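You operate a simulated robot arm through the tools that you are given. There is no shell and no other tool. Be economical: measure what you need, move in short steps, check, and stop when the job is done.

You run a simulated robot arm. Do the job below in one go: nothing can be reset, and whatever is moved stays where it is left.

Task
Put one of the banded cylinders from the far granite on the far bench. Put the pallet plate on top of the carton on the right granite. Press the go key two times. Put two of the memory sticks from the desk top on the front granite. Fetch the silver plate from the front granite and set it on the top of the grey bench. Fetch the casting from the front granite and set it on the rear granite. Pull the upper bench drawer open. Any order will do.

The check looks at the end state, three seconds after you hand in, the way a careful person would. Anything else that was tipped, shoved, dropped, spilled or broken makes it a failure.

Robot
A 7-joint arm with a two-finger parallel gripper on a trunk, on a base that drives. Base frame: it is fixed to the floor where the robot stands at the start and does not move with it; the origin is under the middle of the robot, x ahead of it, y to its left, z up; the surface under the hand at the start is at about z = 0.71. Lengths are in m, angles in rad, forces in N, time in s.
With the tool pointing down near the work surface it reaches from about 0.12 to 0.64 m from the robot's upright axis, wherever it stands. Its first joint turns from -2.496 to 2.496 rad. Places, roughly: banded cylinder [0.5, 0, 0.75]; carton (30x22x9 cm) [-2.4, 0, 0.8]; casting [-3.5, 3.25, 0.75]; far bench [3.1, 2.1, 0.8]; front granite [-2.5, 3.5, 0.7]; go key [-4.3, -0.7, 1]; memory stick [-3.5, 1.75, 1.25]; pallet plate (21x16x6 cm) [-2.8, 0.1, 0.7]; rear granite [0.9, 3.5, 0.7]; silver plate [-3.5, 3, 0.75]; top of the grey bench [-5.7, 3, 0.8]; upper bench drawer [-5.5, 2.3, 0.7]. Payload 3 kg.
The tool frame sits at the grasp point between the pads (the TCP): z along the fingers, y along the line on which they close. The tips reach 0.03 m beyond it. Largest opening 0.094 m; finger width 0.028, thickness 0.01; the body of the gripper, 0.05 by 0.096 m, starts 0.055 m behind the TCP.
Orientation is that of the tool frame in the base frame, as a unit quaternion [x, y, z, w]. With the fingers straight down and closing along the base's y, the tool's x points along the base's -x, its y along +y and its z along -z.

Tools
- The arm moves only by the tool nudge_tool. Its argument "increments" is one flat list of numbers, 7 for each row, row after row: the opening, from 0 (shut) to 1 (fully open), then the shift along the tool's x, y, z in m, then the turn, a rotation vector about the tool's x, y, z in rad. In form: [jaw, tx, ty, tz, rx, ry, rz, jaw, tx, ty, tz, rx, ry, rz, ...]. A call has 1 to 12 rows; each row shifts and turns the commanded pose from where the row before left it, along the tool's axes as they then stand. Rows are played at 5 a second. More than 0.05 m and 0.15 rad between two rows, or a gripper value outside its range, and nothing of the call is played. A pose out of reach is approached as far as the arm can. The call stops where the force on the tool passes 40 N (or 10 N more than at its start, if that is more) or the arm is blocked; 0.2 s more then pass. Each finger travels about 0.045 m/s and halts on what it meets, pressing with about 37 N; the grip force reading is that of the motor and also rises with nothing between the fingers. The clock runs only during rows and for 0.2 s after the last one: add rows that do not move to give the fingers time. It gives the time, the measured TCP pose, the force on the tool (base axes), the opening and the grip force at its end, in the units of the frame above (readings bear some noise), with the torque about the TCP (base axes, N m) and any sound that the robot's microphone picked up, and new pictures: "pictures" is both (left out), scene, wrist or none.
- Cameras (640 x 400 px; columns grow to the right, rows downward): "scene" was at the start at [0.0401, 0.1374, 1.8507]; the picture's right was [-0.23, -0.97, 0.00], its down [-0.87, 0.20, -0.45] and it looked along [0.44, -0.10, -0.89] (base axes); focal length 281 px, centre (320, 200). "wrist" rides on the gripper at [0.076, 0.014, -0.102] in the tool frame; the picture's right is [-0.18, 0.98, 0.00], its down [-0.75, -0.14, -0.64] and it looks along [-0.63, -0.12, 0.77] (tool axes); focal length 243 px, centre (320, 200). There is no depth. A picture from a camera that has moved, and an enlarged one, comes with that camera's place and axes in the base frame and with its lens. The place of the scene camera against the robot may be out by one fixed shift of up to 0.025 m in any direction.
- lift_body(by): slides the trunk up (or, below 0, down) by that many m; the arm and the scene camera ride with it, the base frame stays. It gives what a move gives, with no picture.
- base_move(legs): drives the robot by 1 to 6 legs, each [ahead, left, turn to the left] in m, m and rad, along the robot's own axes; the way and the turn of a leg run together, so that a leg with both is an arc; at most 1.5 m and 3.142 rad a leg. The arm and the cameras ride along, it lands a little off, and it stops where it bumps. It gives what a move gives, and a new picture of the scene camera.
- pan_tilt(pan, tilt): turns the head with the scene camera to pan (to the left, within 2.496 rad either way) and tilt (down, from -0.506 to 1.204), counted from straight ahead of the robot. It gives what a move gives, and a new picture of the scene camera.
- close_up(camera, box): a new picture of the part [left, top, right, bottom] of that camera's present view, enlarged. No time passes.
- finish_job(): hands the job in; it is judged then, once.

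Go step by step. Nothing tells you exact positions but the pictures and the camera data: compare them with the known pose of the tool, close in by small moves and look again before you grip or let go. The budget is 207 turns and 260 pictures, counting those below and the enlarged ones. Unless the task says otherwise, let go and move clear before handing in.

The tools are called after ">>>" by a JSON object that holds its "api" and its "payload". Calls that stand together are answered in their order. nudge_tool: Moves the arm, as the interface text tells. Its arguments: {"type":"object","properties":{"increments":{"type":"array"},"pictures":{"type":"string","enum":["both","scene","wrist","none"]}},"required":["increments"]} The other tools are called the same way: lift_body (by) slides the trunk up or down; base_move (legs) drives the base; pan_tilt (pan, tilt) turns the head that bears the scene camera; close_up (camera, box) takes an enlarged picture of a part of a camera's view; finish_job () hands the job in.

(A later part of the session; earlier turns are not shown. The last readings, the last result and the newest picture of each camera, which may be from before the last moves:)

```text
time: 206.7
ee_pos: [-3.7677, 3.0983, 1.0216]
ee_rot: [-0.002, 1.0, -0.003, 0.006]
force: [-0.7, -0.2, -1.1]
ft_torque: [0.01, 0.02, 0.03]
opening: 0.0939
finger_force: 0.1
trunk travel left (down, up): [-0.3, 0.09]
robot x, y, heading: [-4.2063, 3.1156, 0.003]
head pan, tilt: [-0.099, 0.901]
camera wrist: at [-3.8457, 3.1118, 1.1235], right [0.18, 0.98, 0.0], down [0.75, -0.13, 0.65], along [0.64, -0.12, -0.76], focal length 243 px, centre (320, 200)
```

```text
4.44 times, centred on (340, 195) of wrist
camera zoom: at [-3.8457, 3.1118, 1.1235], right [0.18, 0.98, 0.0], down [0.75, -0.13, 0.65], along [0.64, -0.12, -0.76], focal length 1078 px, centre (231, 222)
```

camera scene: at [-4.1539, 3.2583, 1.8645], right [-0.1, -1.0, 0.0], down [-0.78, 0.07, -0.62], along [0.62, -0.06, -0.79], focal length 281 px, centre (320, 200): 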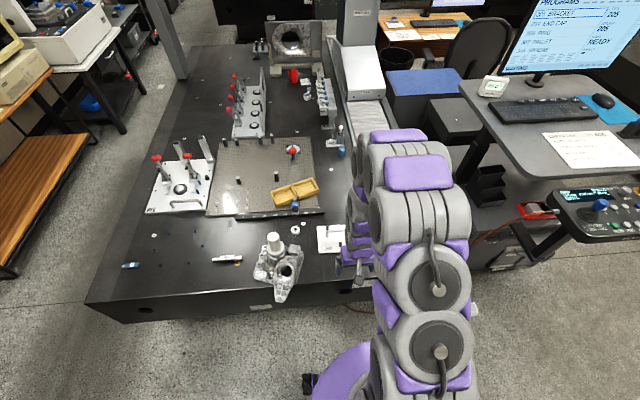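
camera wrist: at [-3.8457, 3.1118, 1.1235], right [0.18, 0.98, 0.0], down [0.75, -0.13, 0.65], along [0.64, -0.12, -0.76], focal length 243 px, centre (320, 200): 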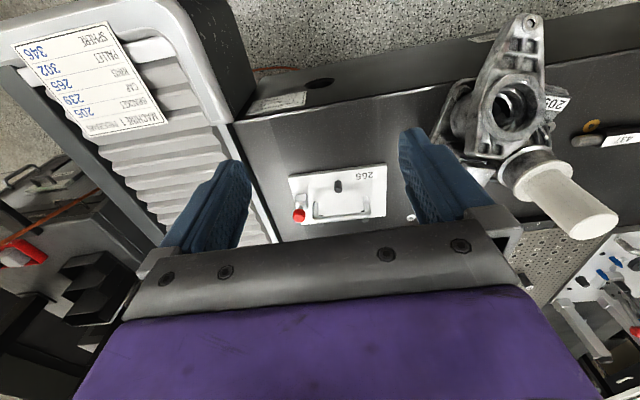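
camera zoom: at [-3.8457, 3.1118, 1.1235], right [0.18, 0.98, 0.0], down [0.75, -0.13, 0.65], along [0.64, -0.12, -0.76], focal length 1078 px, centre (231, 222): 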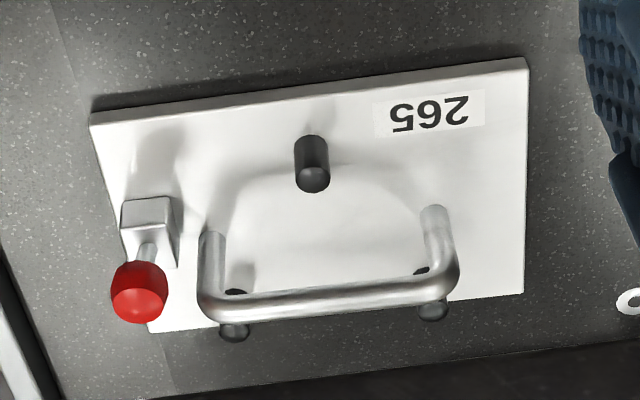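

The silver plate's handle bar is centred at about (-3.496, 3.092), z≈0.77, running along y. I move closer and turn the tool 90° so the fingers close across it.

>>> {"api": "base_move", "payload": {"legs": [[0.12, 0, 0]]}}

>>> {"api": "nudge_tool", "payload": {"increments": [0.55, 0, 0, 0, 0, 0, 0.145, 0.55, 0, 0, 0, 0, 0, 0.145, 0.55, 0, 0, 0, 0, 0, 0.145, 0.55, 0, 0, 0, 0, 0, 0.145, 0.55, 0, 0, 0, 0, 0, 0.145, 0.55, 0, 0, 0, 0, 0, 0.145, 0.55, 0, 0, 0, 0, 0, 0.145, 0.55, 0, 0, 0, 0, 0, 0.145, 0.55, 0, 0, 0, 0, 0, 0.145, 0.55, 0, 0, 0, 0, 0, 0.145, 0.55, 0, 0, 0, 0, 0, 0.12], "pictures": "both"}}

```text
time: 208.0
ee_pos: [-3.6464, 3.1001, 1.0233]
ee_rot: [-0.004, 1.0, -0.003, 0.005]
force: [0.4, 0.4, 1.2]
ft_torque: [0.0, 0.0, -0.02]
opening: 0.094
finger_force: 0.0
trunk travel left (down, up): [-0.3, 0.09]
robot x, y, heading: [-4.0839, 3.1136, 0.005]
head pan, tilt: [-0.099, 0.901]
camera scene: at [-4.0312, 3.2561, 1.8646], right [-0.09, -1.0, 0.0], down [-0.78, 0.07, -0.62], along [0.62, -0.06, -0.79], focal length 281 px, centre (320, 200)
```

scene: 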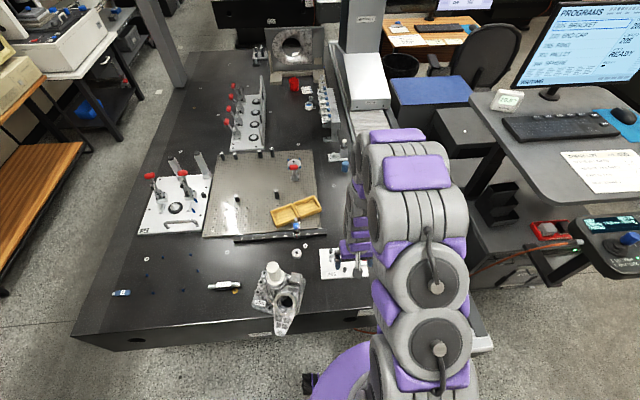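

```text
time: 210.4
ee_pos: [-3.6478, 3.1027, 1.0252]
ee_rot: [0.705, 0.709, 0.002, 0.007]
force: [-0.4, -0.1, 0.3]
ft_torque: [0.0, 0.02, -0.03]
opening: 0.0519
finger_force: 0.0
trunk travel left (down, up): [-0.3, 0.09]
robot x, y, heading: [-4.083, 3.1112, 0.009]
head pan, tilt: [-0.099, 0.901]
camera scene: at [-4.0327, 3.2575, 1.8646], right [-0.09, -1.0, 0.0], down [-0.78, 0.07, -0.62], along [0.62, -0.06, -0.79], focal length 281 px, centre (320, 200)
camera wrist: at [-3.6355, 3.1776, 1.1257], right [0.98, -0.18, 0.01], down [-0.15, -0.75, 0.64], along [-0.1, -0.64, -0.76], focal length 243 px, centre (320, 200)
```

scene: 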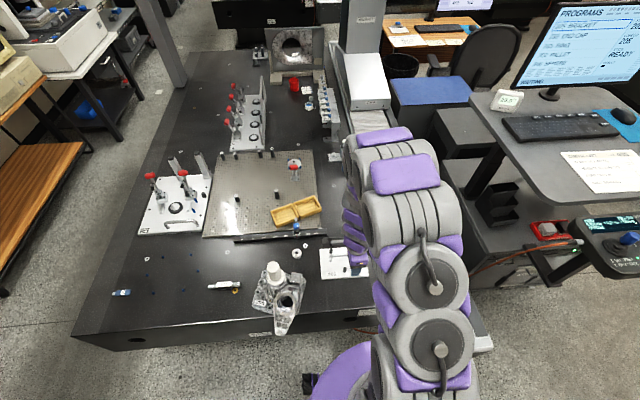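
wrist: 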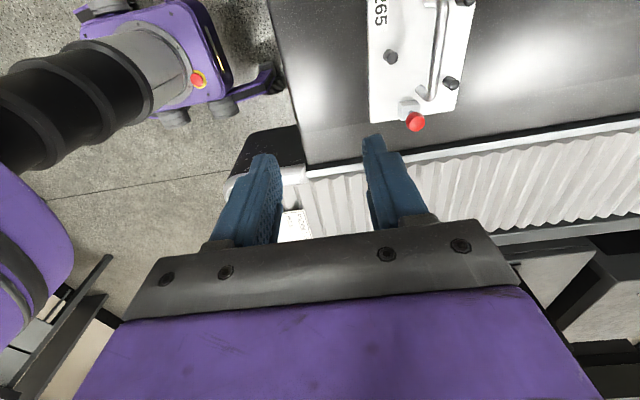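

>>> {"api": "nudge_tool", "payload": {"increments": [0.55, -0.003, 0.045, 0, 0, 0, 0, 0.55, -0.003, 0.045, 0, 0, 0, 0, 0.55, -0.003, 0.045, 0, 0, 0, 0, 0.55, -0.003, 0.015, 0.04, 0, 0, 0, 0.55, 0, 0, 0.04, 0, 0, 0, 0.55, 0, 0, 0.04, 0, 0, 0, 0.55, 0, 0, 0.04, 0, 0, 0], "pictures": "wrist"}}

>>> {"api": "close_up", "payload": {"camera": "wrist", "box": [200, 40, 440, 240]}}

```text
time: 212.0
ee_pos: [-3.4951, 3.0881, 0.8662]
ee_rot: [0.705, 0.709, 0.003, 0.007]
force: [-0.4, -0.9, 0.1]
ft_torque: [0.01, -0.05, 0.0]
opening: 0.0515
finger_force: 0.0
trunk travel left (down, up): [-0.3, 0.09]
robot x, y, heading: [-4.0856, 3.1085, 0.004]
head pan, tilt: [-0.099, 0.901]
camera wrist: at [-3.4824, 3.163, 0.968], right [0.98, -0.18, 0.02], down [-0.14, -0.75, 0.65], along [-0.1, -0.64, -0.76], focal length 243 px, centre (320, 200)
```

wrist: 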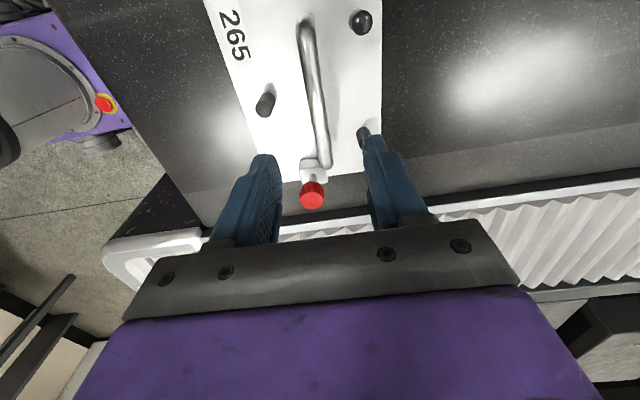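

```text
2.00 times, centred on (320, 140) of wrist
camera zoom: at [-3.4824, 3.163, 0.968], right [0.98, -0.18, 0.02], down [-0.14, -0.75, 0.65], along [-0.1, -0.64, -0.76], focal length 485 px, centre (320, 320)
```

zoom: 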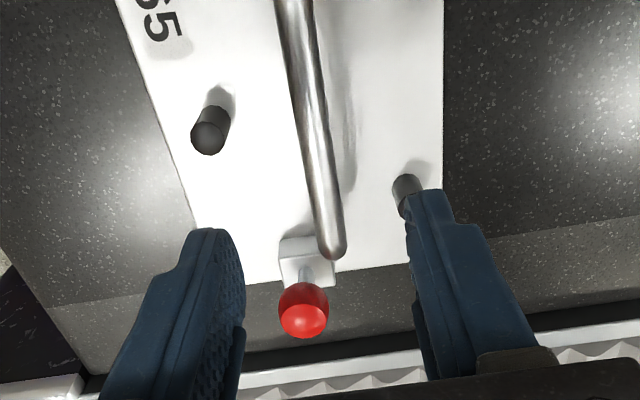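

>>> {"api": "nudge_tool", "payload": {"increments": [0.48, 0.003, 0.002, 0.03, 0, 0, 0, 0.48, 0, 0, 0.03, 0, 0, 0, 0.48, 0, 0, 0.02, 0, 0, 0, 0.48, 0, 0, 0.01, 0, 0, 0, 0.48, 0, 0, 0, 0, 0, 0], "pictures": "wrist"}}

```text
time: 213.2
ee_pos: [-3.4921, 3.0904, 0.778]
ee_rot: [0.705, 0.709, 0.002, 0.008]
force: [-0.2, -0.2, 0.3]
ft_torque: [0.02, -0.04, 0.0]
opening: 0.0454
finger_force: 0.1
trunk travel left (down, up): [-0.3, 0.09]
robot x, y, heading: [-4.0812, 3.1145, 0.007]
head pan, tilt: [-0.099, 0.901]
camera wrist: at [-3.4799, 3.1656, 0.8782], right [0.98, -0.18, 0.02], down [-0.14, -0.75, 0.64], along [-0.1, -0.64, -0.76], focal length 243 px, centre (320, 200)
```

wrist: 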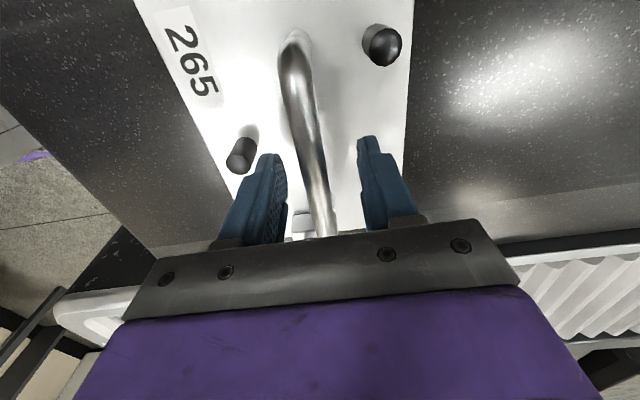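

>>> {"api": "nudge_tool", "payload": {"increments": [0.48, 0, 0, 0.006, 0, 0, 0, 0, 0, 0, 0, 0, 0, 0, 0, 0, 0, 0, 0, 0, 0, 0, 0, 0, 0, 0, 0, 0, 0, 0, 0, 0, 0, 0, 0, 0, 0, 0, 0, 0, 0, 0, 0, 0, 0, -0.015, 0, 0, 0, 0, 0, 0, -0.02, 0, 0, 0], "pictures": "both"}}

```text
time: 215.0
ee_pos: [-3.4911, 3.0911, 0.8058]
ee_rot: [0.705, 0.71, 0.003, 0.008]
force: [-0.7, 0.2, -9.2]
ft_torque: [0.04, -0.09, 0.03]
opening: 0.0182
finger_force: 37.0
trunk travel left (down, up): [-0.3, 0.09]
robot x, y, heading: [-4.0846, 3.1145, 0.008]
head pan, tilt: [-0.099, 0.901]
camera scene: at [-4.03, 3.2577, 1.8644], right [-0.09, -1.0, 0.0], down [-0.78, 0.07, -0.62], along [0.62, -0.06, -0.79], focal length 281 px, centre (320, 200)
camera wrist: at [-3.4795, 3.1671, 0.9073], right [0.98, -0.18, 0.01], down [-0.14, -0.75, 0.65], along [-0.1, -0.64, -0.76], focal length 243 px, centre (320, 200)
```

scene: 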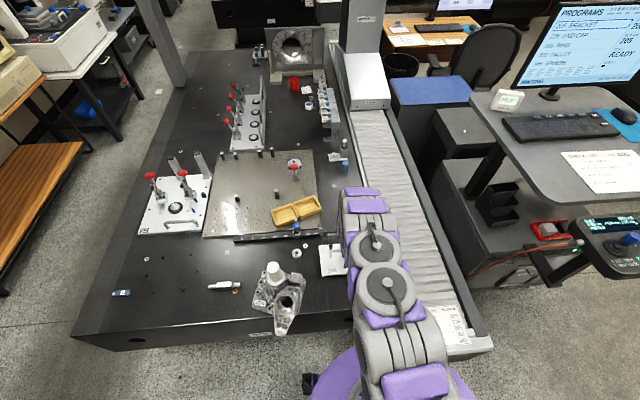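
wrist: 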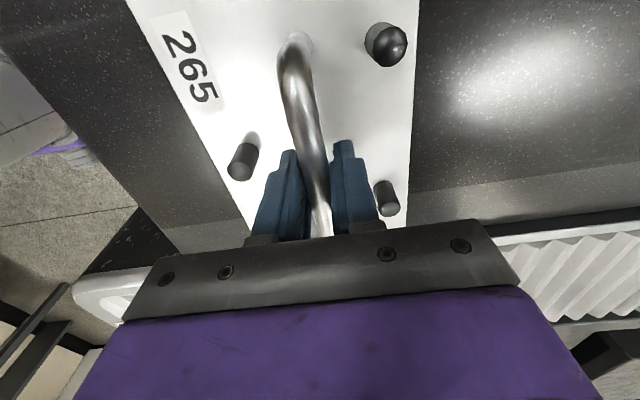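

The plate is held level by its handle. I raise it, tuck in, and drive to the grey bench.

>>> {"api": "nudge_tool", "payload": {"increments": [0, 0, 0, -0.04, 0, 0, 0, 0, 0, 0, -0.04, 0, 0, 0, 0, 0, -0.01, -0.04, 0, 0, 0, 0, 0, -0.03, -0.03, 0, 0, 0, 0, 0, -0.03, -0.03, 0, 0, 0, 0, 0, -0.04, -0.02, 0, 0, 0, 0, 0, -0.04, 0, 0, 0, 0], "pictures": "none"}}

>>> {"api": "base_move", "payload": {"legs": [[-0.4, 0, 0], [0, 0, 3.13]]}}

>>> {"api": "pan_tilt", "payload": {"pan": 0.1, "tilt": 0.6}}

```text
time: 216.6
ee_pos: [-3.6486, 3.0907, 1.0064]
ee_rot: [0.705, 0.71, 0.002, 0.008]
force: [1.0, 0.7, -8.8]
ft_torque: [0.05, -0.04, -0.01]
opening: 0.0182
finger_force: 36.6
trunk travel left (down, up): [-0.3, 0.09]
robot x, y, heading: [-4.0791, 3.1116, 0.007]
head pan, tilt: [-0.099, 0.901]
```

```text
time: 226.5
ee_pos: [-4.9214, 3.1121, 1.0041]
ee_rot: [0.727, -0.687, -0.007, 0.002]
force: [-0.2, 0.4, -8.7]
ft_torque: [-0.05, 0.01, 0.03]
opening: 0.018
finger_force: 36.7
trunk travel left (down, up): [-0.3, 0.09]
robot x, y, heading: [-4.4839, 3.1112, -3.084]
head pan, tilt: [-0.099, 0.901]
camera scene: at [-4.5242, 2.9856, 1.8645], right [0.05, 1.0, 0.0], down [0.78, -0.04, -0.62], along [-0.62, 0.03, -0.79], focal length 281 px, centre (320, 200)
```

scene: 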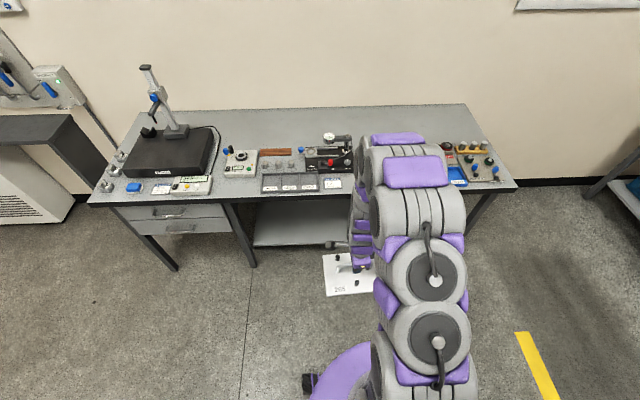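

```text
time: 227.3
ee_pos: [-4.9183, 3.1127, 1.0061]
ee_rot: [0.726, -0.688, -0.006, 0.003]
force: [0.4, -0.4, -10.7]
ft_torque: [-0.05, 0.03, -0.02]
opening: 0.0181
finger_force: 37.3
trunk travel left (down, up): [-0.3, 0.09]
robot x, y, heading: [-4.4848, 3.1081, -3.09]
head pan, tilt: [0.099, 0.6]
camera scene: at [-4.5363, 2.9688, 1.8892], right [-0.15, 0.99, 0.0], down [0.56, 0.09, -0.82], along [-0.81, -0.12, -0.57], focal length 281 px, centre (320, 200)
```

scene: 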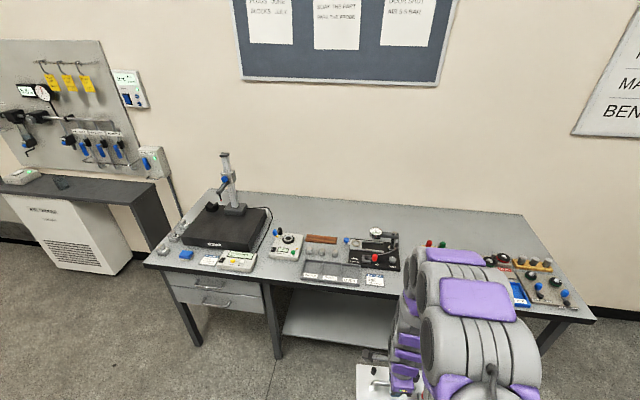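

>>> {"api": "nudge_tool", "payload": {"increments": [0, 0, 0, -0.04, 0, 0, 0.02, 0, 0, 0, -0.04, 0, 0, 0.02], "pictures": "none"}}

>>> {"api": "base_move", "payload": {"legs": [[0.45, 0, -0.05]]}}

>>> {"api": "pan_tilt", "payload": {"pan": -0.45, "tilt": 0.75}}

>>> {"api": "pan_tilt", "payload": {"pan": 0.3, "tilt": 0.75}}

```text
time: 227.9
ee_pos: [-4.9149, 3.1117, 1.0845]
ee_rot: [0.712, -0.703, -0.008, 0.004]
force: [-0.4, -0.3, -9.1]
ft_torque: [-0.02, 0.03, 0.0]
opening: 0.0184
finger_force: 37.6
trunk travel left (down, up): [-0.3, 0.09]
robot x, y, heading: [-4.4853, 3.1132, -3.089]
head pan, tilt: [0.099, 0.6]
```

```text
time: 230.7
ee_pos: [-5.3701, 3.1241, 1.0842]
ee_rot: [-0.692, 0.721, 0.007, -0.003]
force: [0.0, -0.4, -9.6]
ft_torque: [-0.04, -0.01, -0.01]
opening: 0.0183
finger_force: 37.0
trunk travel left (down, up): [-0.3, 0.09]
robot x, y, heading: [-4.9413, 3.1001, 3.141]
head pan, tilt: [0.099, 0.6]
camera scene: at [-4.9995, 2.9603, 1.8891], right [-0.1, 1.0, 0.0], down [0.57, 0.05, -0.82], along [-0.82, -0.08, -0.57], focal length 281 px, centre (320, 200)
```

scene: 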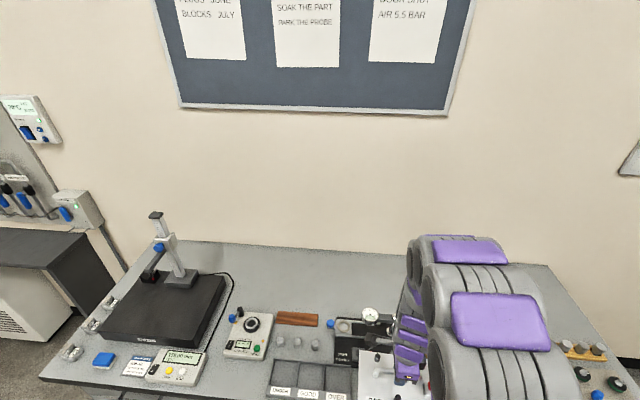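

```text
time: 231.6
ee_pos: [-5.3676, 3.1261, 1.0843]
ee_rot: [-0.692, 0.722, 0.008, -0.004]
force: [-0.7, 0.6, -8.9]
ft_torque: [-0.02, 0.05, 0.0]
opening: 0.018
finger_force: 36.5
trunk travel left (down, up): [-0.3, 0.09]
robot x, y, heading: [-4.937, 3.0978, 3.14]
head pan, tilt: [-0.45, 0.75]
camera scene: at [-4.9853, 3.0058, 1.8764], right [0.44, 0.9, 0.0], down [0.62, -0.3, -0.73], along [-0.66, 0.32, -0.68], focal length 281 px, centre (320, 200)
```

scene: 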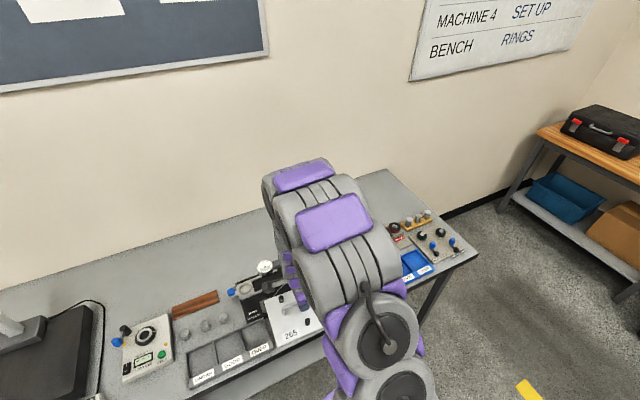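

```text
time: 232.7
ee_pos: [-5.3662, 3.125, 1.0851]
ee_rot: [-0.692, 0.722, 0.008, -0.003]
force: [0.3, 0.0, -9.6]
ft_torque: [-0.05, 0.02, 0.02]
opening: 0.0182
finger_force: 37.0
trunk travel left (down, up): [-0.3, 0.09]
robot x, y, heading: [-4.9386, 3.1028, 3.139]
head pan, tilt: [0.3, 0.75]
camera scene: at [-4.9899, 2.9453, 1.8764], right [-0.29, 0.96, 0.0], down [0.65, 0.2, -0.73], along [-0.7, -0.21, -0.68], focal length 281 px, centre (320, 200)
```

scene: 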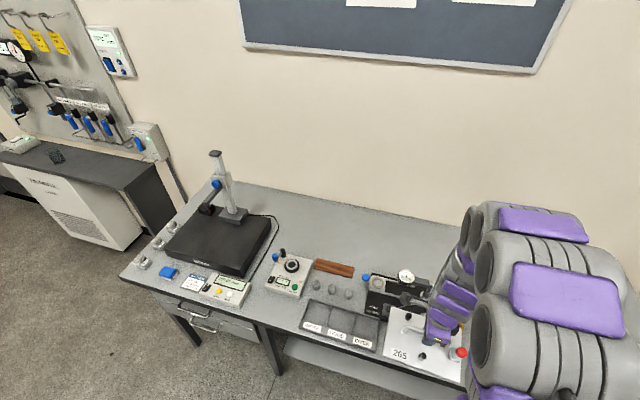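

The rear of the bench around (-5.83, 2.80) is free. I drive there, keeping the plate high.

>>> {"api": "base_move", "payload": {"legs": [[0.24, 0.3, 0]]}}

>>> {"api": "nudge_tool", "payload": {"increments": [0, 0, 0.04, 0, 0, 0, -0.03, 0, 0, 0.04, 0, 0, 0, 0, 0, 0, 0.03, 0, 0, 0, 0], "pictures": "both"}}

```text
time: 235.2
ee_pos: [-5.5959, 2.8272, 1.0892]
ee_rot: [-0.691, 0.723, 0.011, -0.004]
force: [0.9, -2.0, -8.4]
ft_torque: [-0.02, 0.0, -0.01]
opening: 0.0183
finger_force: 37.2
trunk travel left (down, up): [-0.3, 0.09]
robot x, y, heading: [-5.1735, 2.806, 3.135]
head pan, tilt: [0.3, 0.75]
camera scene: at [-5.2163, 2.6875, 1.8814], right [-0.29, 0.96, -0.02], down [0.65, 0.18, -0.74], along [-0.7, -0.22, -0.68], focal length 281 px, centre (320, 200)
```

scene: 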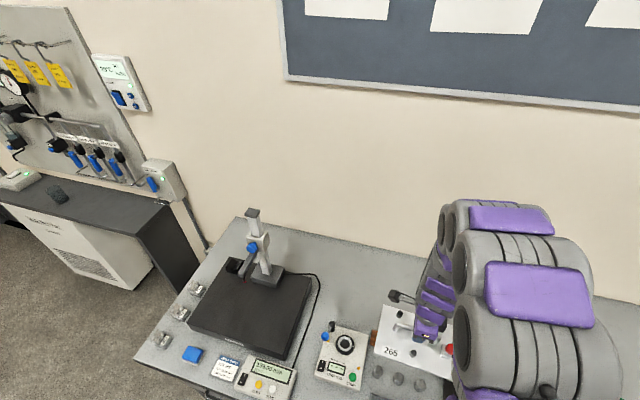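

```text
time: 236.0
ee_pos: [-5.7073, 2.8162, 1.0887]
ee_rot: [-0.701, 0.713, 0.016, 0.003]
force: [-0.6, -0.4, -8.9]
ft_torque: [-0.08, -0.01, -0.01]
opening: 0.0182
finger_force: 37.1
trunk travel left (down, up): [-0.3, 0.09]
robot x, y, heading: [-5.1696, 2.8044, 3.139]
head pan, tilt: [0.3, 0.75]
camera scene: at [-5.2262, 2.6838, 1.8792], right [-0.29, 0.96, -0.02], down [0.66, 0.18, -0.73], along [-0.7, -0.22, -0.68], focal length 281 px, centre (320, 200)
camera wrist: at [-5.7227, 2.7359, 1.188], right [-0.98, 0.2, 0.02], down [0.17, 0.73, 0.66], along [0.12, 0.65, -0.75], focal length 243 px, centre (320, 200)
```

scene: 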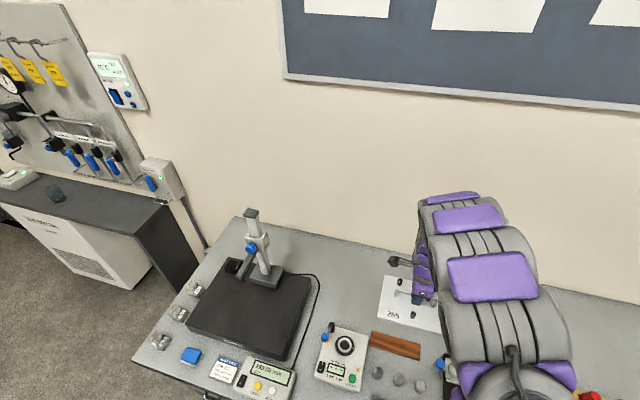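
wrist: 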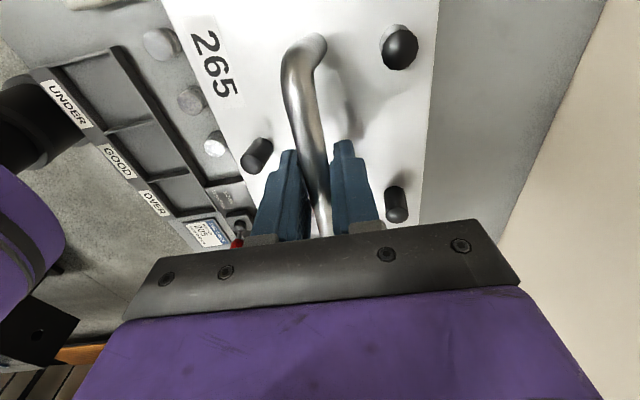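

>>> {"api": "nudge_tool", "payload": {"increments": [0, 0, 0.04, 0, 0, 0, 0, 0, 0, 0.04, 0, 0, 0, 0, 0, 0, 0.03, 0.02, 0, 0, 0, 0, 0, 0, 0.045, 0, 0, 0, 0, 0, 0, 0.045, 0, 0, 0, 0, 0, 0, 0.04, 0, 0, 0], "pictures": "both"}}

```text
time: 237.4
ee_pos: [-5.8198, 2.8172, 0.9367]
ee_rot: [-0.703, 0.711, 0.017, 0.005]
force: [-0.1, 0.4, -9.8]
ft_torque: [-0.04, -0.02, -0.02]
opening: 0.0181
finger_force: 36.9
trunk travel left (down, up): [-0.3, 0.09]
robot x, y, heading: [-5.1746, 2.8035, 3.132]
head pan, tilt: [0.3, 0.75]
camera scene: at [-5.2278, 2.693, 1.8802], right [-0.29, 0.96, -0.02], down [0.66, 0.18, -0.73], along [-0.7, -0.23, -0.68], focal length 281 px, centre (320, 200)
camera wrist: at [-5.8343, 2.7375, 1.0367], right [-0.98, 0.2, 0.02], down [0.16, 0.73, 0.66], along [0.11, 0.65, -0.75], focal length 243 px, centre (320, 200)
```

scene: 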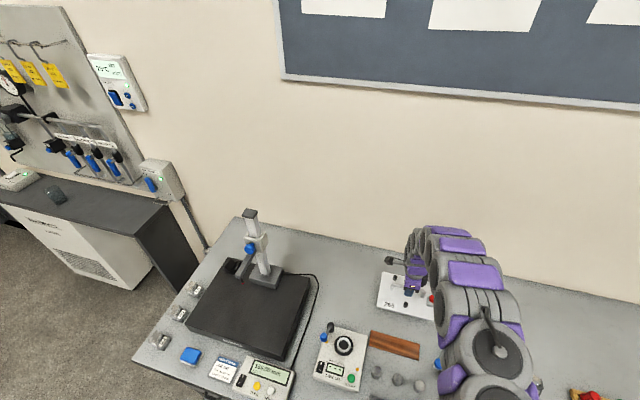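
wrist: 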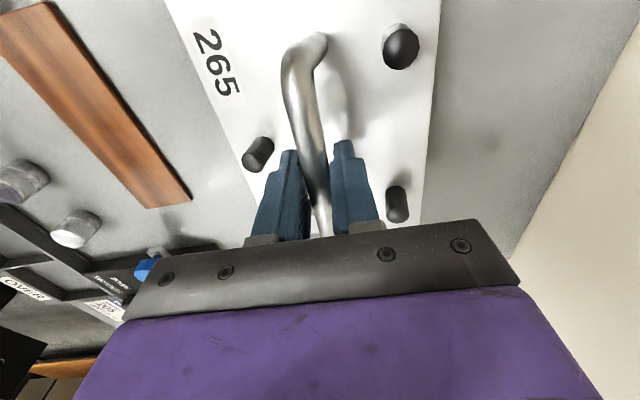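

>>> {"api": "nudge_tool", "payload": {"increments": [0, 0, 0, 0.03, 0.016, 0.031, 0, 0, 0, 0, 0.025, 0, 0, 0, 0, 0, 0, 0.006, 0, 0, 0, 0, 0, 0, 0.004, 0, 0, 0, 0, 0, 0, 0.003, 0, 0, 0, 0, 0, 0, 0.003, 0, 0, 0, 0, 0, 0, 0.003, 0, 0, 0, 0, 0, 0, 0.003, 0, 0, 0], "pictures": "wrist"}}

```text
time: 238.2
ee_pos: [-5.8251, 2.7959, 0.8831]
ee_rot: [-0.702, 0.712, 0.014, 0.005]
force: [-5.9, 6.4, 21.1]
ft_torque: [-1.15, -1.34, 0.7]
opening: 0.0184
finger_force: 37.0
trunk travel left (down, up): [-0.3, 0.09]
robot x, y, heading: [-5.168, 2.8104, 3.136]
head pan, tilt: [0.3, 0.75]
stopped in row 4: the force on the tool passed its limit at 64 N (the readings are from after the stop); the commanded pose is now the measured one
camera wrist: at [-5.8384, 2.7156, 0.9821], right [-0.98, 0.2, 0.02], down [0.16, 0.73, 0.66], along [0.12, 0.65, -0.75], focal length 243 px, centre (320, 200)
```

wrist: 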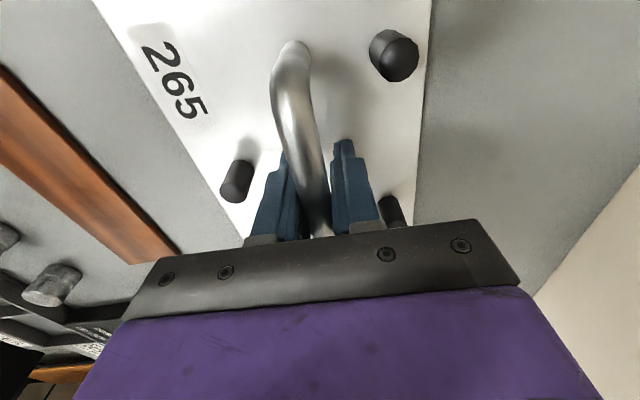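

>>> {"api": "nudge_tool", "payload": {"increments": [0, 0, 0, 0.002, 0, 0, 0, 0, 0, 0, 0.002, 0, 0, 0, 0, 0, 0, 0.002, 0, 0, 0], "pictures": "none"}}

>>> {"api": "close_up", "payload": {"camera": "scene", "box": [320, 220, 480, 340]}}

```text
time: 238.7
ee_pos: [-5.8264, 2.788, 0.8815]
ee_rot: [-0.702, 0.712, 0.017, 0.005]
force: [-1.2, 5.6, 24.6]
ft_torque: [-0.76, -0.78, 0.4]
opening: 0.0181
finger_force: 36.8
trunk travel left (down, up): [-0.3, 0.09]
robot x, y, heading: [-5.1697, 2.8053, 3.127]
head pan, tilt: [0.3, 0.75]
stopped in row 2: the force on the tool passed its limit at 46 N (the readings are from after the stop); the commanded pose is now the measured one
```

```text
3.33 times, centred on (400, 280) of scene
camera zoom: at [-5.2184, 2.6639, 1.878], right [-0.29, 0.96, -0.01], down [0.65, 0.19, -0.73], along [-0.7, -0.21, -0.68], focal length 938 px, centre (53, -67)
```

zoom: 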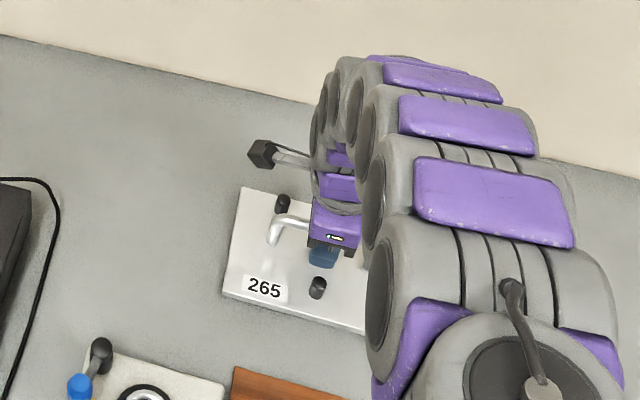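

The plate's near edge rests on the bench; it is nearly flat. I release.

>>> {"api": "nudge_tool", "payload": {"increments": [0.3, 0, 0, 0, 0, 0, 0, 0.45, 0, 0, 0, 0, 0, 0, 0.45, 0, 0, 0, 0, 0, 0, 0.45, 0, 0, 0, 0, 0, 0], "pictures": "wrist"}}

```text
time: 239.6
ee_pos: [-5.8282, 2.7891, 0.8824]
ee_rot: [-0.701, 0.713, 0.019, 0.003]
force: [-1.6, 9.8, 18.4]
ft_torque: [0.1, -0.43, 0.34]
opening: 0.0414
finger_force: 0.0
trunk travel left (down, up): [-0.3, 0.09]
robot x, y, heading: [-5.1707, 2.806, 3.134]
head pan, tilt: [0.3, 0.75]
stopped in row 4: the force on the tool passed its limit at 41 N (the readings are from after the stop); the commanded pose is now the measured one
camera wrist: at [-5.8425, 2.7083, 0.9823], right [-0.98, 0.2, 0.03], down [0.17, 0.73, 0.66], along [0.11, 0.65, -0.75], focal length 243 px, centre (320, 200)
```

wrist: 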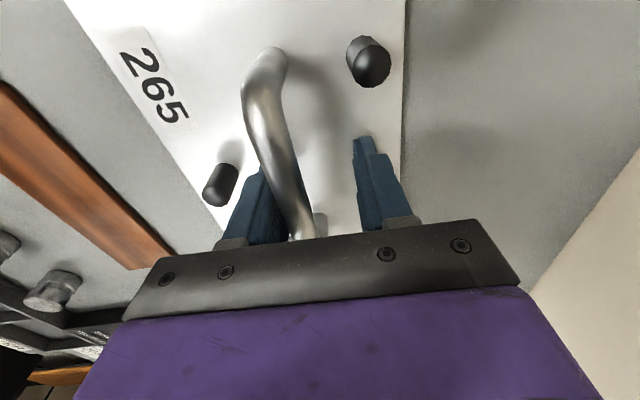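

>>> {"api": "nudge_tool", "payload": {"increments": [0.38, 0, 0, -0.003, 0, 0, 0, 0.38, 0, 0, -0.005, 0, 0, 0, 0.38, 0, 0, -0.01, 0, 0, 0], "pictures": "wrist"}}

```text
time: 240.4
ee_pos: [-5.8269, 2.7874, 0.9004]
ee_rot: [-0.702, 0.712, 0.017, 0.004]
force: [0.2, -0.1, 0.3]
ft_torque: [-0.01, 0.0, 0.0]
opening: 0.0356
finger_force: 0.2
trunk travel left (down, up): [-0.3, 0.09]
robot x, y, heading: [-5.1701, 2.8084, 3.135]
head pan, tilt: [0.3, 0.75]
camera wrist: at [-5.8407, 2.7076, 0.9987], right [-0.98, 0.2, 0.02], down [0.16, 0.73, 0.66], along [0.11, 0.65, -0.75], focal length 243 px, centre (320, 200)
```

wrist: 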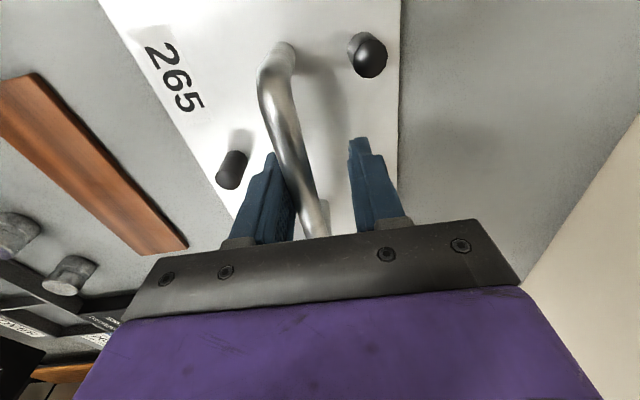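

Free; I rise fully and verify the plate's pose.

>>> {"api": "nudge_tool", "payload": {"increments": [0.38, 0, -0.004, -0.02, 0, 0, 0, 0.38, 0, 0, -0.04, 0, 0, 0, 0.38, 0, 0, -0.045, 0, 0, 0, 0.38, 0, -0.02, -0.045, 0, 0, 0, 0.38, 0, -0.045, 0, 0, 0, 0, 0.38, 0, -0.045, 0, 0, 0, 0, 0.38, 0, -0.045, 0, 0, 0, 0, 0.38, 0, -0.045, 0, 0, 0, 0], "pictures": "scene"}}

>>> {"api": "close_up", "payload": {"camera": "scene", "box": [300, 220, 500, 370]}}

```text
time: 242.2
ee_pos: [-5.617, 2.777, 1.0444]
ee_rot: [-0.702, 0.712, 0.018, 0.003]
force: [-0.2, 0.1, 0.2]
ft_torque: [-0.01, 0.02, 0.01]
opening: 0.036
finger_force: 0.2
trunk travel left (down, up): [-0.3, 0.09]
robot x, y, heading: [-5.1707, 2.8097, 3.129]
head pan, tilt: [0.3, 0.75]
camera scene: at [-5.221, 2.6643, 1.8776], right [-0.29, 0.96, -0.01], down [0.65, 0.19, -0.73], along [-0.7, -0.21, -0.68], focal length 281 px, centre (320, 200)
```

scene: 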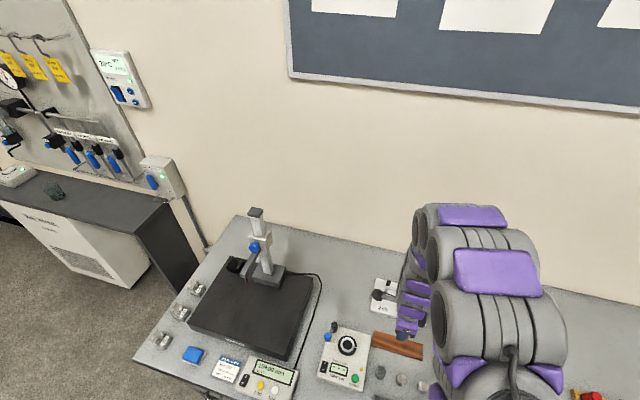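

```text
2.67 times, centred on (400, 295) of scene
camera zoom: at [-5.221, 2.6643, 1.8776], right [-0.29, 0.96, -0.01], down [0.65, 0.19, -0.73], along [-0.7, -0.21, -0.68], focal length 750 px, centre (107, -53)
```

zoom: 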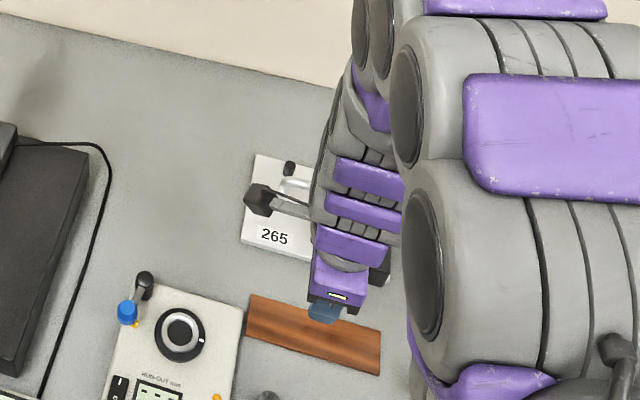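

The silver plate lies flat on the bench. Next the drawer: I back off and look at its handle.

>>> {"api": "base_move", "payload": {"legs": [[-0.4, 0, 0], [0, 0.48, 0]]}}

>>> {"api": "pan_tilt", "payload": {"pan": 0.35, "tilt": 0.9}}

>>> {"api": "close_up", "payload": {"camera": "scene", "box": [200, 100, 400, 250]}}

```text
time: 247.2
ee_pos: [-5.2189, 2.2976, 1.0441]
ee_rot: [-0.701, 0.713, 0.014, 0.0]
force: [0.3, 0.0, -0.4]
ft_torque: [-0.04, -0.03, 0.02]
opening: 0.0359
finger_force: 0.0
trunk travel left (down, up): [-0.3, 0.09]
robot x, y, heading: [-4.7734, 2.318, 3.132]
head pan, tilt: [0.3, 0.75]
camera scene: at [-4.8242, 2.1777, 1.8778], right [-0.29, 0.96, -0.01], down [0.66, 0.19, -0.73], along [-0.7, -0.21, -0.68], focal length 281 px, centre (320, 200)
```

scene: 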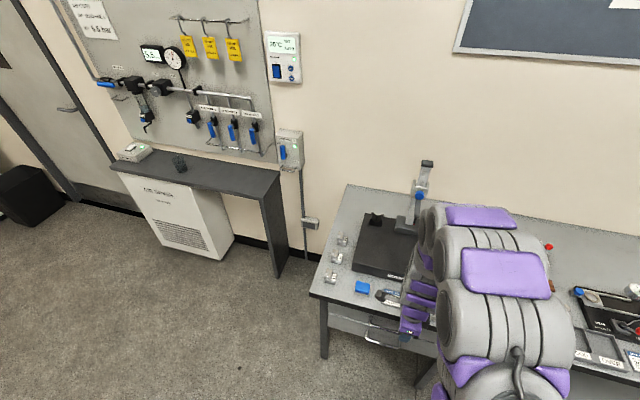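

```text
time: 247.9
ee_pos: [-5.217, 2.2913, 1.0444]
ee_rot: [-0.7, 0.714, 0.017, 0.004]
force: [0.2, -0.1, -0.2]
ft_torque: [0.03, 0.0, 0.01]
opening: 0.0357
finger_force: 0.1
trunk travel left (down, up): [-0.3, 0.09]
robot x, y, heading: [-4.7731, 2.3178, 3.131]
head pan, tilt: [0.351, 0.901]
camera scene: at [-4.8162, 2.1566, 1.8641], right [-0.33, 0.94, 0.0], down [0.74, 0.26, -0.62], along [-0.58, -0.2, -0.79], focal length 281 px, centre (320, 200)
```

scene: 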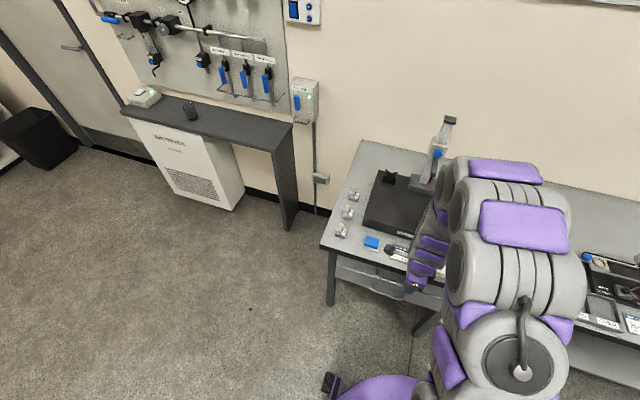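

```text
2.67 times, centred on (300, 175) of scene
camera zoom: at [-4.8162, 2.1566, 1.8641], right [-0.33, 0.94, 0.0], down [0.74, 0.26, -0.62], along [-0.58, -0.2, -0.79], focal length 750 px, centre (373, 267)
```

zoom: 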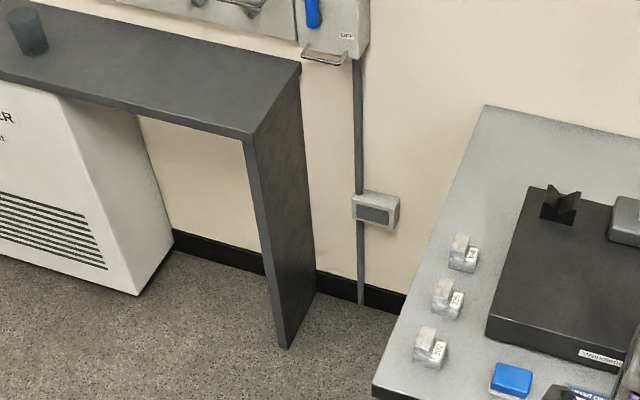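

I turn the tool to horizontal (fingers toward the bench, closing vertically) and lower the trunk.

>>> {"api": "nudge_tool", "payload": {"increments": [0.8, 0, 0, 0, -0.145, 0, 0, 0.8, 0, 0, 0, -0.145, 0, 0, 0.8, 0, 0, 0, -0.145, 0, 0, 0.8, 0, 0, 0, -0.145, 0, 0, 0.8, 0, 0, 0, -0.145, 0, 0, 0.8, 0, 0, 0, -0.145, 0, 0, 0.8, 0, 0, 0, -0.145, 0, 0, 0.8, 0, 0, 0, -0.145, 0, 0, 0.8, 0, 0, 0, -0.145, 0, 0, 0.8, 0, 0, 0, -0.145, 0, 0, 0.8, 0, 0, 0, -0.12, 0, 0], "pictures": "none"}}

>>> {"api": "lift_body", "payload": {"by": -0.25}}

>>> {"api": "nudge_tool", "payload": {"increments": [0.8, 0, 0, 0, 0, 0, 0], "pictures": "both"}}

```text
time: 250.3
ee_pos: [-5.3262, 2.2654, 1.0647]
ee_rot: [0.603, -0.601, -0.384, 0.357]
force: [0.2, 0.4, 0.2]
ft_torque: [0.0, -0.03, -0.01]
opening: 0.0751
finger_force: 0.1
out of reach, approached as far as the arm can: row 3, 4, 5, 6, 7, 8, 9, 10, 11
trunk travel left (down, up): [-0.3, 0.09]
robot x, y, heading: [-4.7733, 2.3157, 3.126]
head pan, tilt: [0.351, 0.901]
```

```text
time: 252.8
ee_pos: [-5.3264, 2.2694, 0.816]
ee_rot: [0.602, -0.601, -0.383, 0.36]
force: [14.6, -0.5, 24.9]
ft_torque: [-0.37, 1.47, 0.3]
opening: 0.0843
finger_force: 7.8
trunk travel left (down, up): [-0.05, 0.34]
robot x, y, heading: [-4.7719, 2.3207, 3.131]
head pan, tilt: [0.351, 0.901]
```

```text
time: 253.2
ee_pos: [-5.3258, 2.2694, 0.8156]
ee_rot: [-0.601, 0.602, 0.384, -0.361]
force: [12.3, 0.4, 26.1]
ft_torque: [-0.34, 1.47, 0.12]
opening: 0.0858
finger_force: 8.9
trunk travel left (down, up): [-0.05, 0.34]
robot x, y, heading: [-4.7718, 2.3143, 3.131]
head pan, tilt: [0.351, 0.901]
camera scene: at [-4.8089, 2.1601, 1.615], right [-0.33, 0.94, 0.0], down [0.74, 0.26, -0.62], along [-0.59, -0.21, -0.78], focal length 281 px, centre (320, 200)
camera wrist: at [-5.2416, 2.1894, 0.8709], right [-0.44, 0.17, 0.88], down [0.65, 0.74, 0.18], along [-0.62, 0.66, -0.43], focal length 243 px, centre (320, 200)
```

scene: 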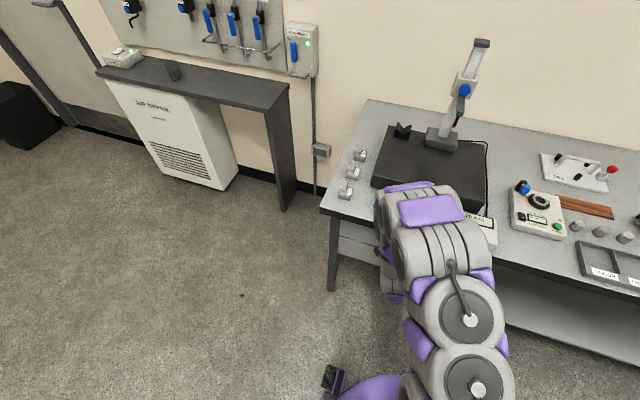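
wrist: 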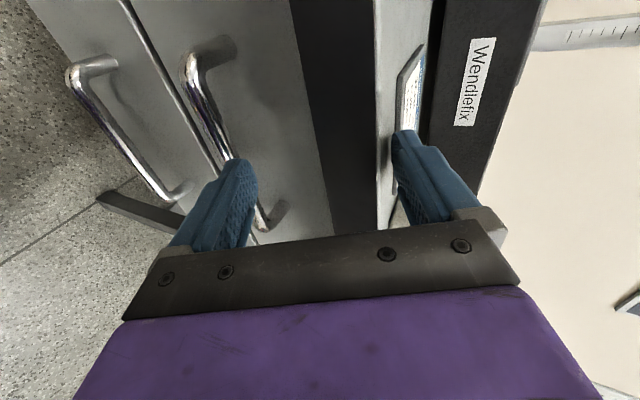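

The upper finger is pressing on the bench edge; I retract along the tool axis away from it.

>>> {"api": "nudge_tool", "payload": {"increments": [0.8, 0, 0, -0.03, 0, 0, 0, 0.8, 0, 0, -0.04, 0, 0, 0], "pictures": "both"}}

>>> {"api": "close_up", "payload": {"camera": "scene", "box": [320, 120, 560, 270]}}

```text
time: 253.8
ee_pos: [-5.3269, 2.2693, 0.8152]
ee_rot: [0.602, -0.602, -0.384, 0.358]
force: [12.8, 0.0, 27.1]
ft_torque: [-0.38, 1.6, 0.17]
opening: 0.0862
finger_force: 9.5
out of reach, approached as far as the arm can: row 1, 2
trunk travel left (down, up): [-0.05, 0.34]
robot x, y, heading: [-4.7718, 2.3158, 3.125]
head pan, tilt: [0.351, 0.901]
camera scene: at [-4.809, 2.16, 1.6149], right [-0.33, 0.94, 0.0], down [0.74, 0.26, -0.62], along [-0.59, -0.21, -0.78], focal length 281 px, centre (320, 200)
camera wrist: at [-5.2416, 2.1894, 0.8707], right [-0.44, 0.17, 0.88], down [0.65, 0.74, 0.18], along [-0.62, 0.66, -0.43], focal length 243 px, centre (320, 200)
```

scene: 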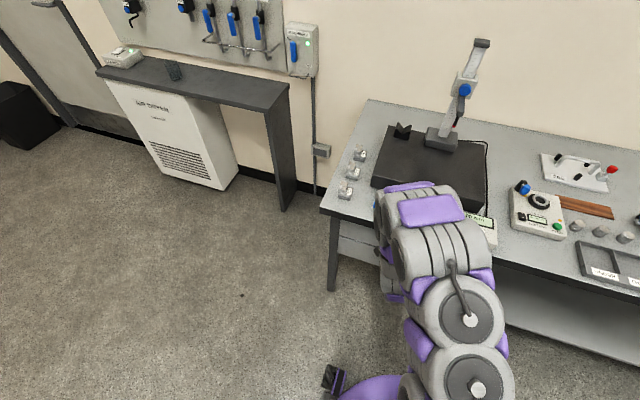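
wrist: 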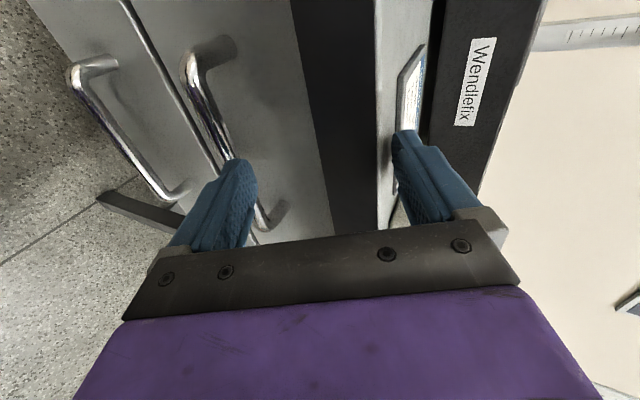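

```text
2.67 times, centred on (440, 195) of scene
camera zoom: at [-4.809, 2.16, 1.6149], right [-0.33, 0.94, 0.0], down [0.74, 0.26, -0.62], along [-0.59, -0.21, -0.78], focal length 750 px, centre (0, 213)
```

zoom: 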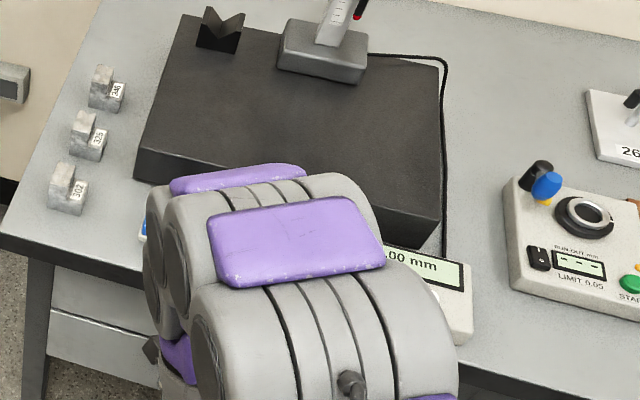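

The arm is at its inner limit, so I unload by raising the trunk a little, then back the base off.

>>> {"api": "lift_body", "payload": {"by": 0.06}}

>>> {"api": "base_move", "payload": {"legs": [[-0.2, 0, 0]]}}

>>> {"api": "nudge_tool", "payload": {"increments": [0.8, 0, 0, 0, 0, 0, 0], "pictures": "wrist"}}

```text
time: 254.8
ee_pos: [-5.3278, 2.2701, 0.8733]
ee_rot: [-0.602, 0.603, 0.382, -0.357]
force: [-0.2, 0.1, 0.1]
ft_torque: [-0.02, 0.0, -0.03]
opening: 0.0752
finger_force: 0.1
trunk travel left (down, up): [-0.11, 0.28]
robot x, y, heading: [-4.773, 2.3206, 3.132]
head pan, tilt: [0.351, 0.901]
```

```text
time: 256.5
ee_pos: [-5.1238, 2.2677, 0.8743]
ee_rot: [-0.601, 0.603, 0.383, -0.357]
force: [0.6, 0.1, -0.1]
ft_torque: [-0.02, -0.03, 0.0]
opening: 0.075
finger_force: 0.2
trunk travel left (down, up): [-0.11, 0.28]
robot x, y, heading: [-4.567, 2.3116, 3.131]
head pan, tilt: [0.351, 0.901]
camera scene: at [-4.6126, 2.157, 1.6745], right [-0.33, 0.94, 0.0], down [0.74, 0.26, -0.62], along [-0.58, -0.2, -0.79], focal length 281 px, centre (320, 200)
```

scene: 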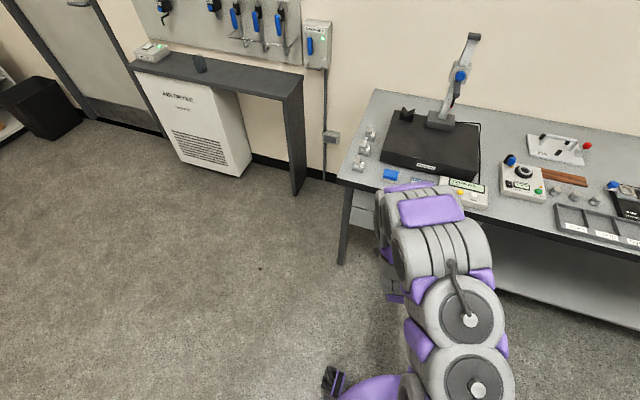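

```text
time: 256.9
ee_pos: [-5.125, 2.2685, 0.8749]
ee_rot: [-0.602, 0.602, 0.383, -0.357]
force: [0.1, -0.2, 0.3]
ft_torque: [0.03, 0.04, 0.01]
opening: 0.0749
finger_force: 0.1
trunk travel left (down, up): [-0.11, 0.28]
robot x, y, heading: [-4.5698, 2.3133, 3.132]
head pan, tilt: [0.351, 0.901]
camera wrist: at [-5.0403, 2.1883, 0.9295], right [-0.44, 0.17, 0.88], down [0.65, 0.74, 0.18], along [-0.62, 0.66, -0.43], focal length 243 px, centre (320, 200)
```

wrist: 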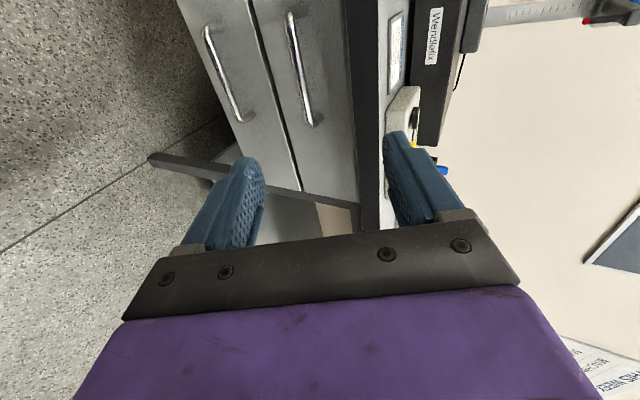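

Clear now. The upper handle bar spans y≈2.21–2.35 at z≈0.723, x≈-5.36. I finish the turn to horizontal.

>>> {"api": "nudge_tool", "payload": {"increments": [0.8, 0, -0.02, 0.01, -0.115, 0, 0, 0.8, 0, -0.02, 0.01, -0.115, 0, 0, 0.8, 0, -0.02, 0, -0.115, 0, 0, 0.8, 0, -0.02, 0, -0.115, 0, 0], "pictures": "wrist"}}

```text
time: 257.9
ee_pos: [-5.1186, 2.2707, 0.7884]
ee_rot: [-0.503, 0.499, 0.511, -0.487]
force: [0.2, -0.8, 0.1]
ft_torque: [0.01, -0.01, -0.08]
opening: 0.0751
finger_force: 0.1
trunk travel left (down, up): [-0.11, 0.28]
robot x, y, heading: [-4.5701, 2.3143, 3.127]
head pan, tilt: [0.351, 0.901]
camera wrist: at [-5.018, 2.1917, 0.8014], right [0.0, 0.16, 0.99], down [0.66, 0.74, -0.12], along [-0.75, 0.65, -0.11], focal length 243 px, centre (320, 200)
```

wrist: 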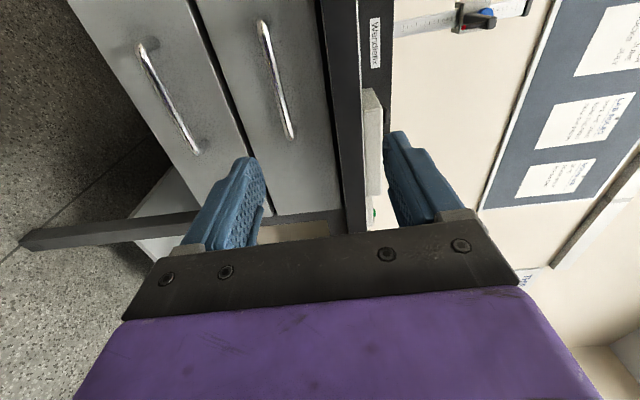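

>>> {"api": "nudge_tool", "payload": {"increments": [0.8, -0.004, -0.03, 0.03, 0, 0, 0, 0.8, -0.004, -0.033, 0.03, 0, 0, 0, 0.8, 0, 0, 0.045, 0, 0, 0, 0.8, 0, 0, 0.04, 0, 0, 0], "pictures": "wrist"}}

>>> {"api": "close_up", "payload": {"camera": "wrist", "box": [180, 0, 440, 200]}}

```text
time: 258.9
ee_pos: [-5.2654, 2.2838, 0.7247]
ee_rot: [-0.504, 0.5, 0.51, -0.486]
force: [0.2, 0.0, -0.3]
ft_torque: [0.01, 0.02, -0.03]
opening: 0.0753
finger_force: 0.0
trunk travel left (down, up): [-0.11, 0.28]
robot x, y, heading: [-4.5691, 2.3087, 3.129]
head pan, tilt: [0.351, 0.901]
camera wrist: at [-5.1642, 2.2049, 0.7363], right [0.0, 0.15, 0.99], down [0.66, 0.74, -0.11], along [-0.75, 0.65, -0.11], focal length 243 px, centre (320, 200)
```

wrist: 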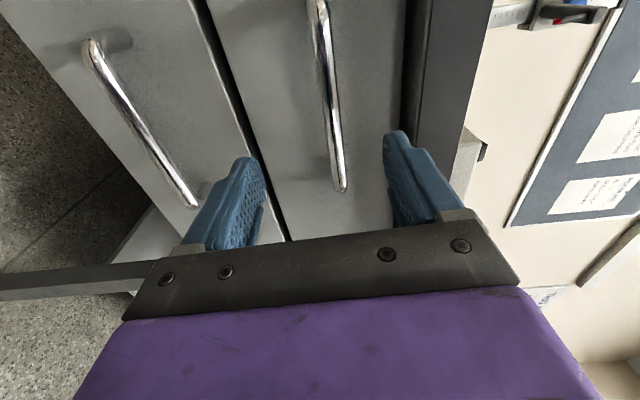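

```text
2.00 times, centred on (310, 100) of wrist
camera zoom: at [-5.1642, 2.2049, 0.7363], right [0.0, 0.15, 0.99], down [0.66, 0.74, -0.11], along [-0.75, 0.65, -0.11], focal length 485 px, centre (340, 400)
```

zoom: 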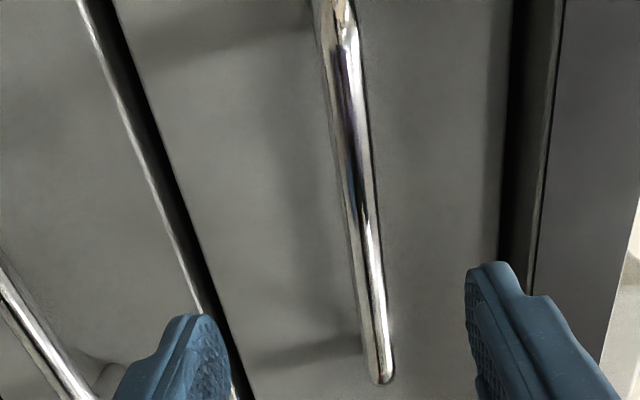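

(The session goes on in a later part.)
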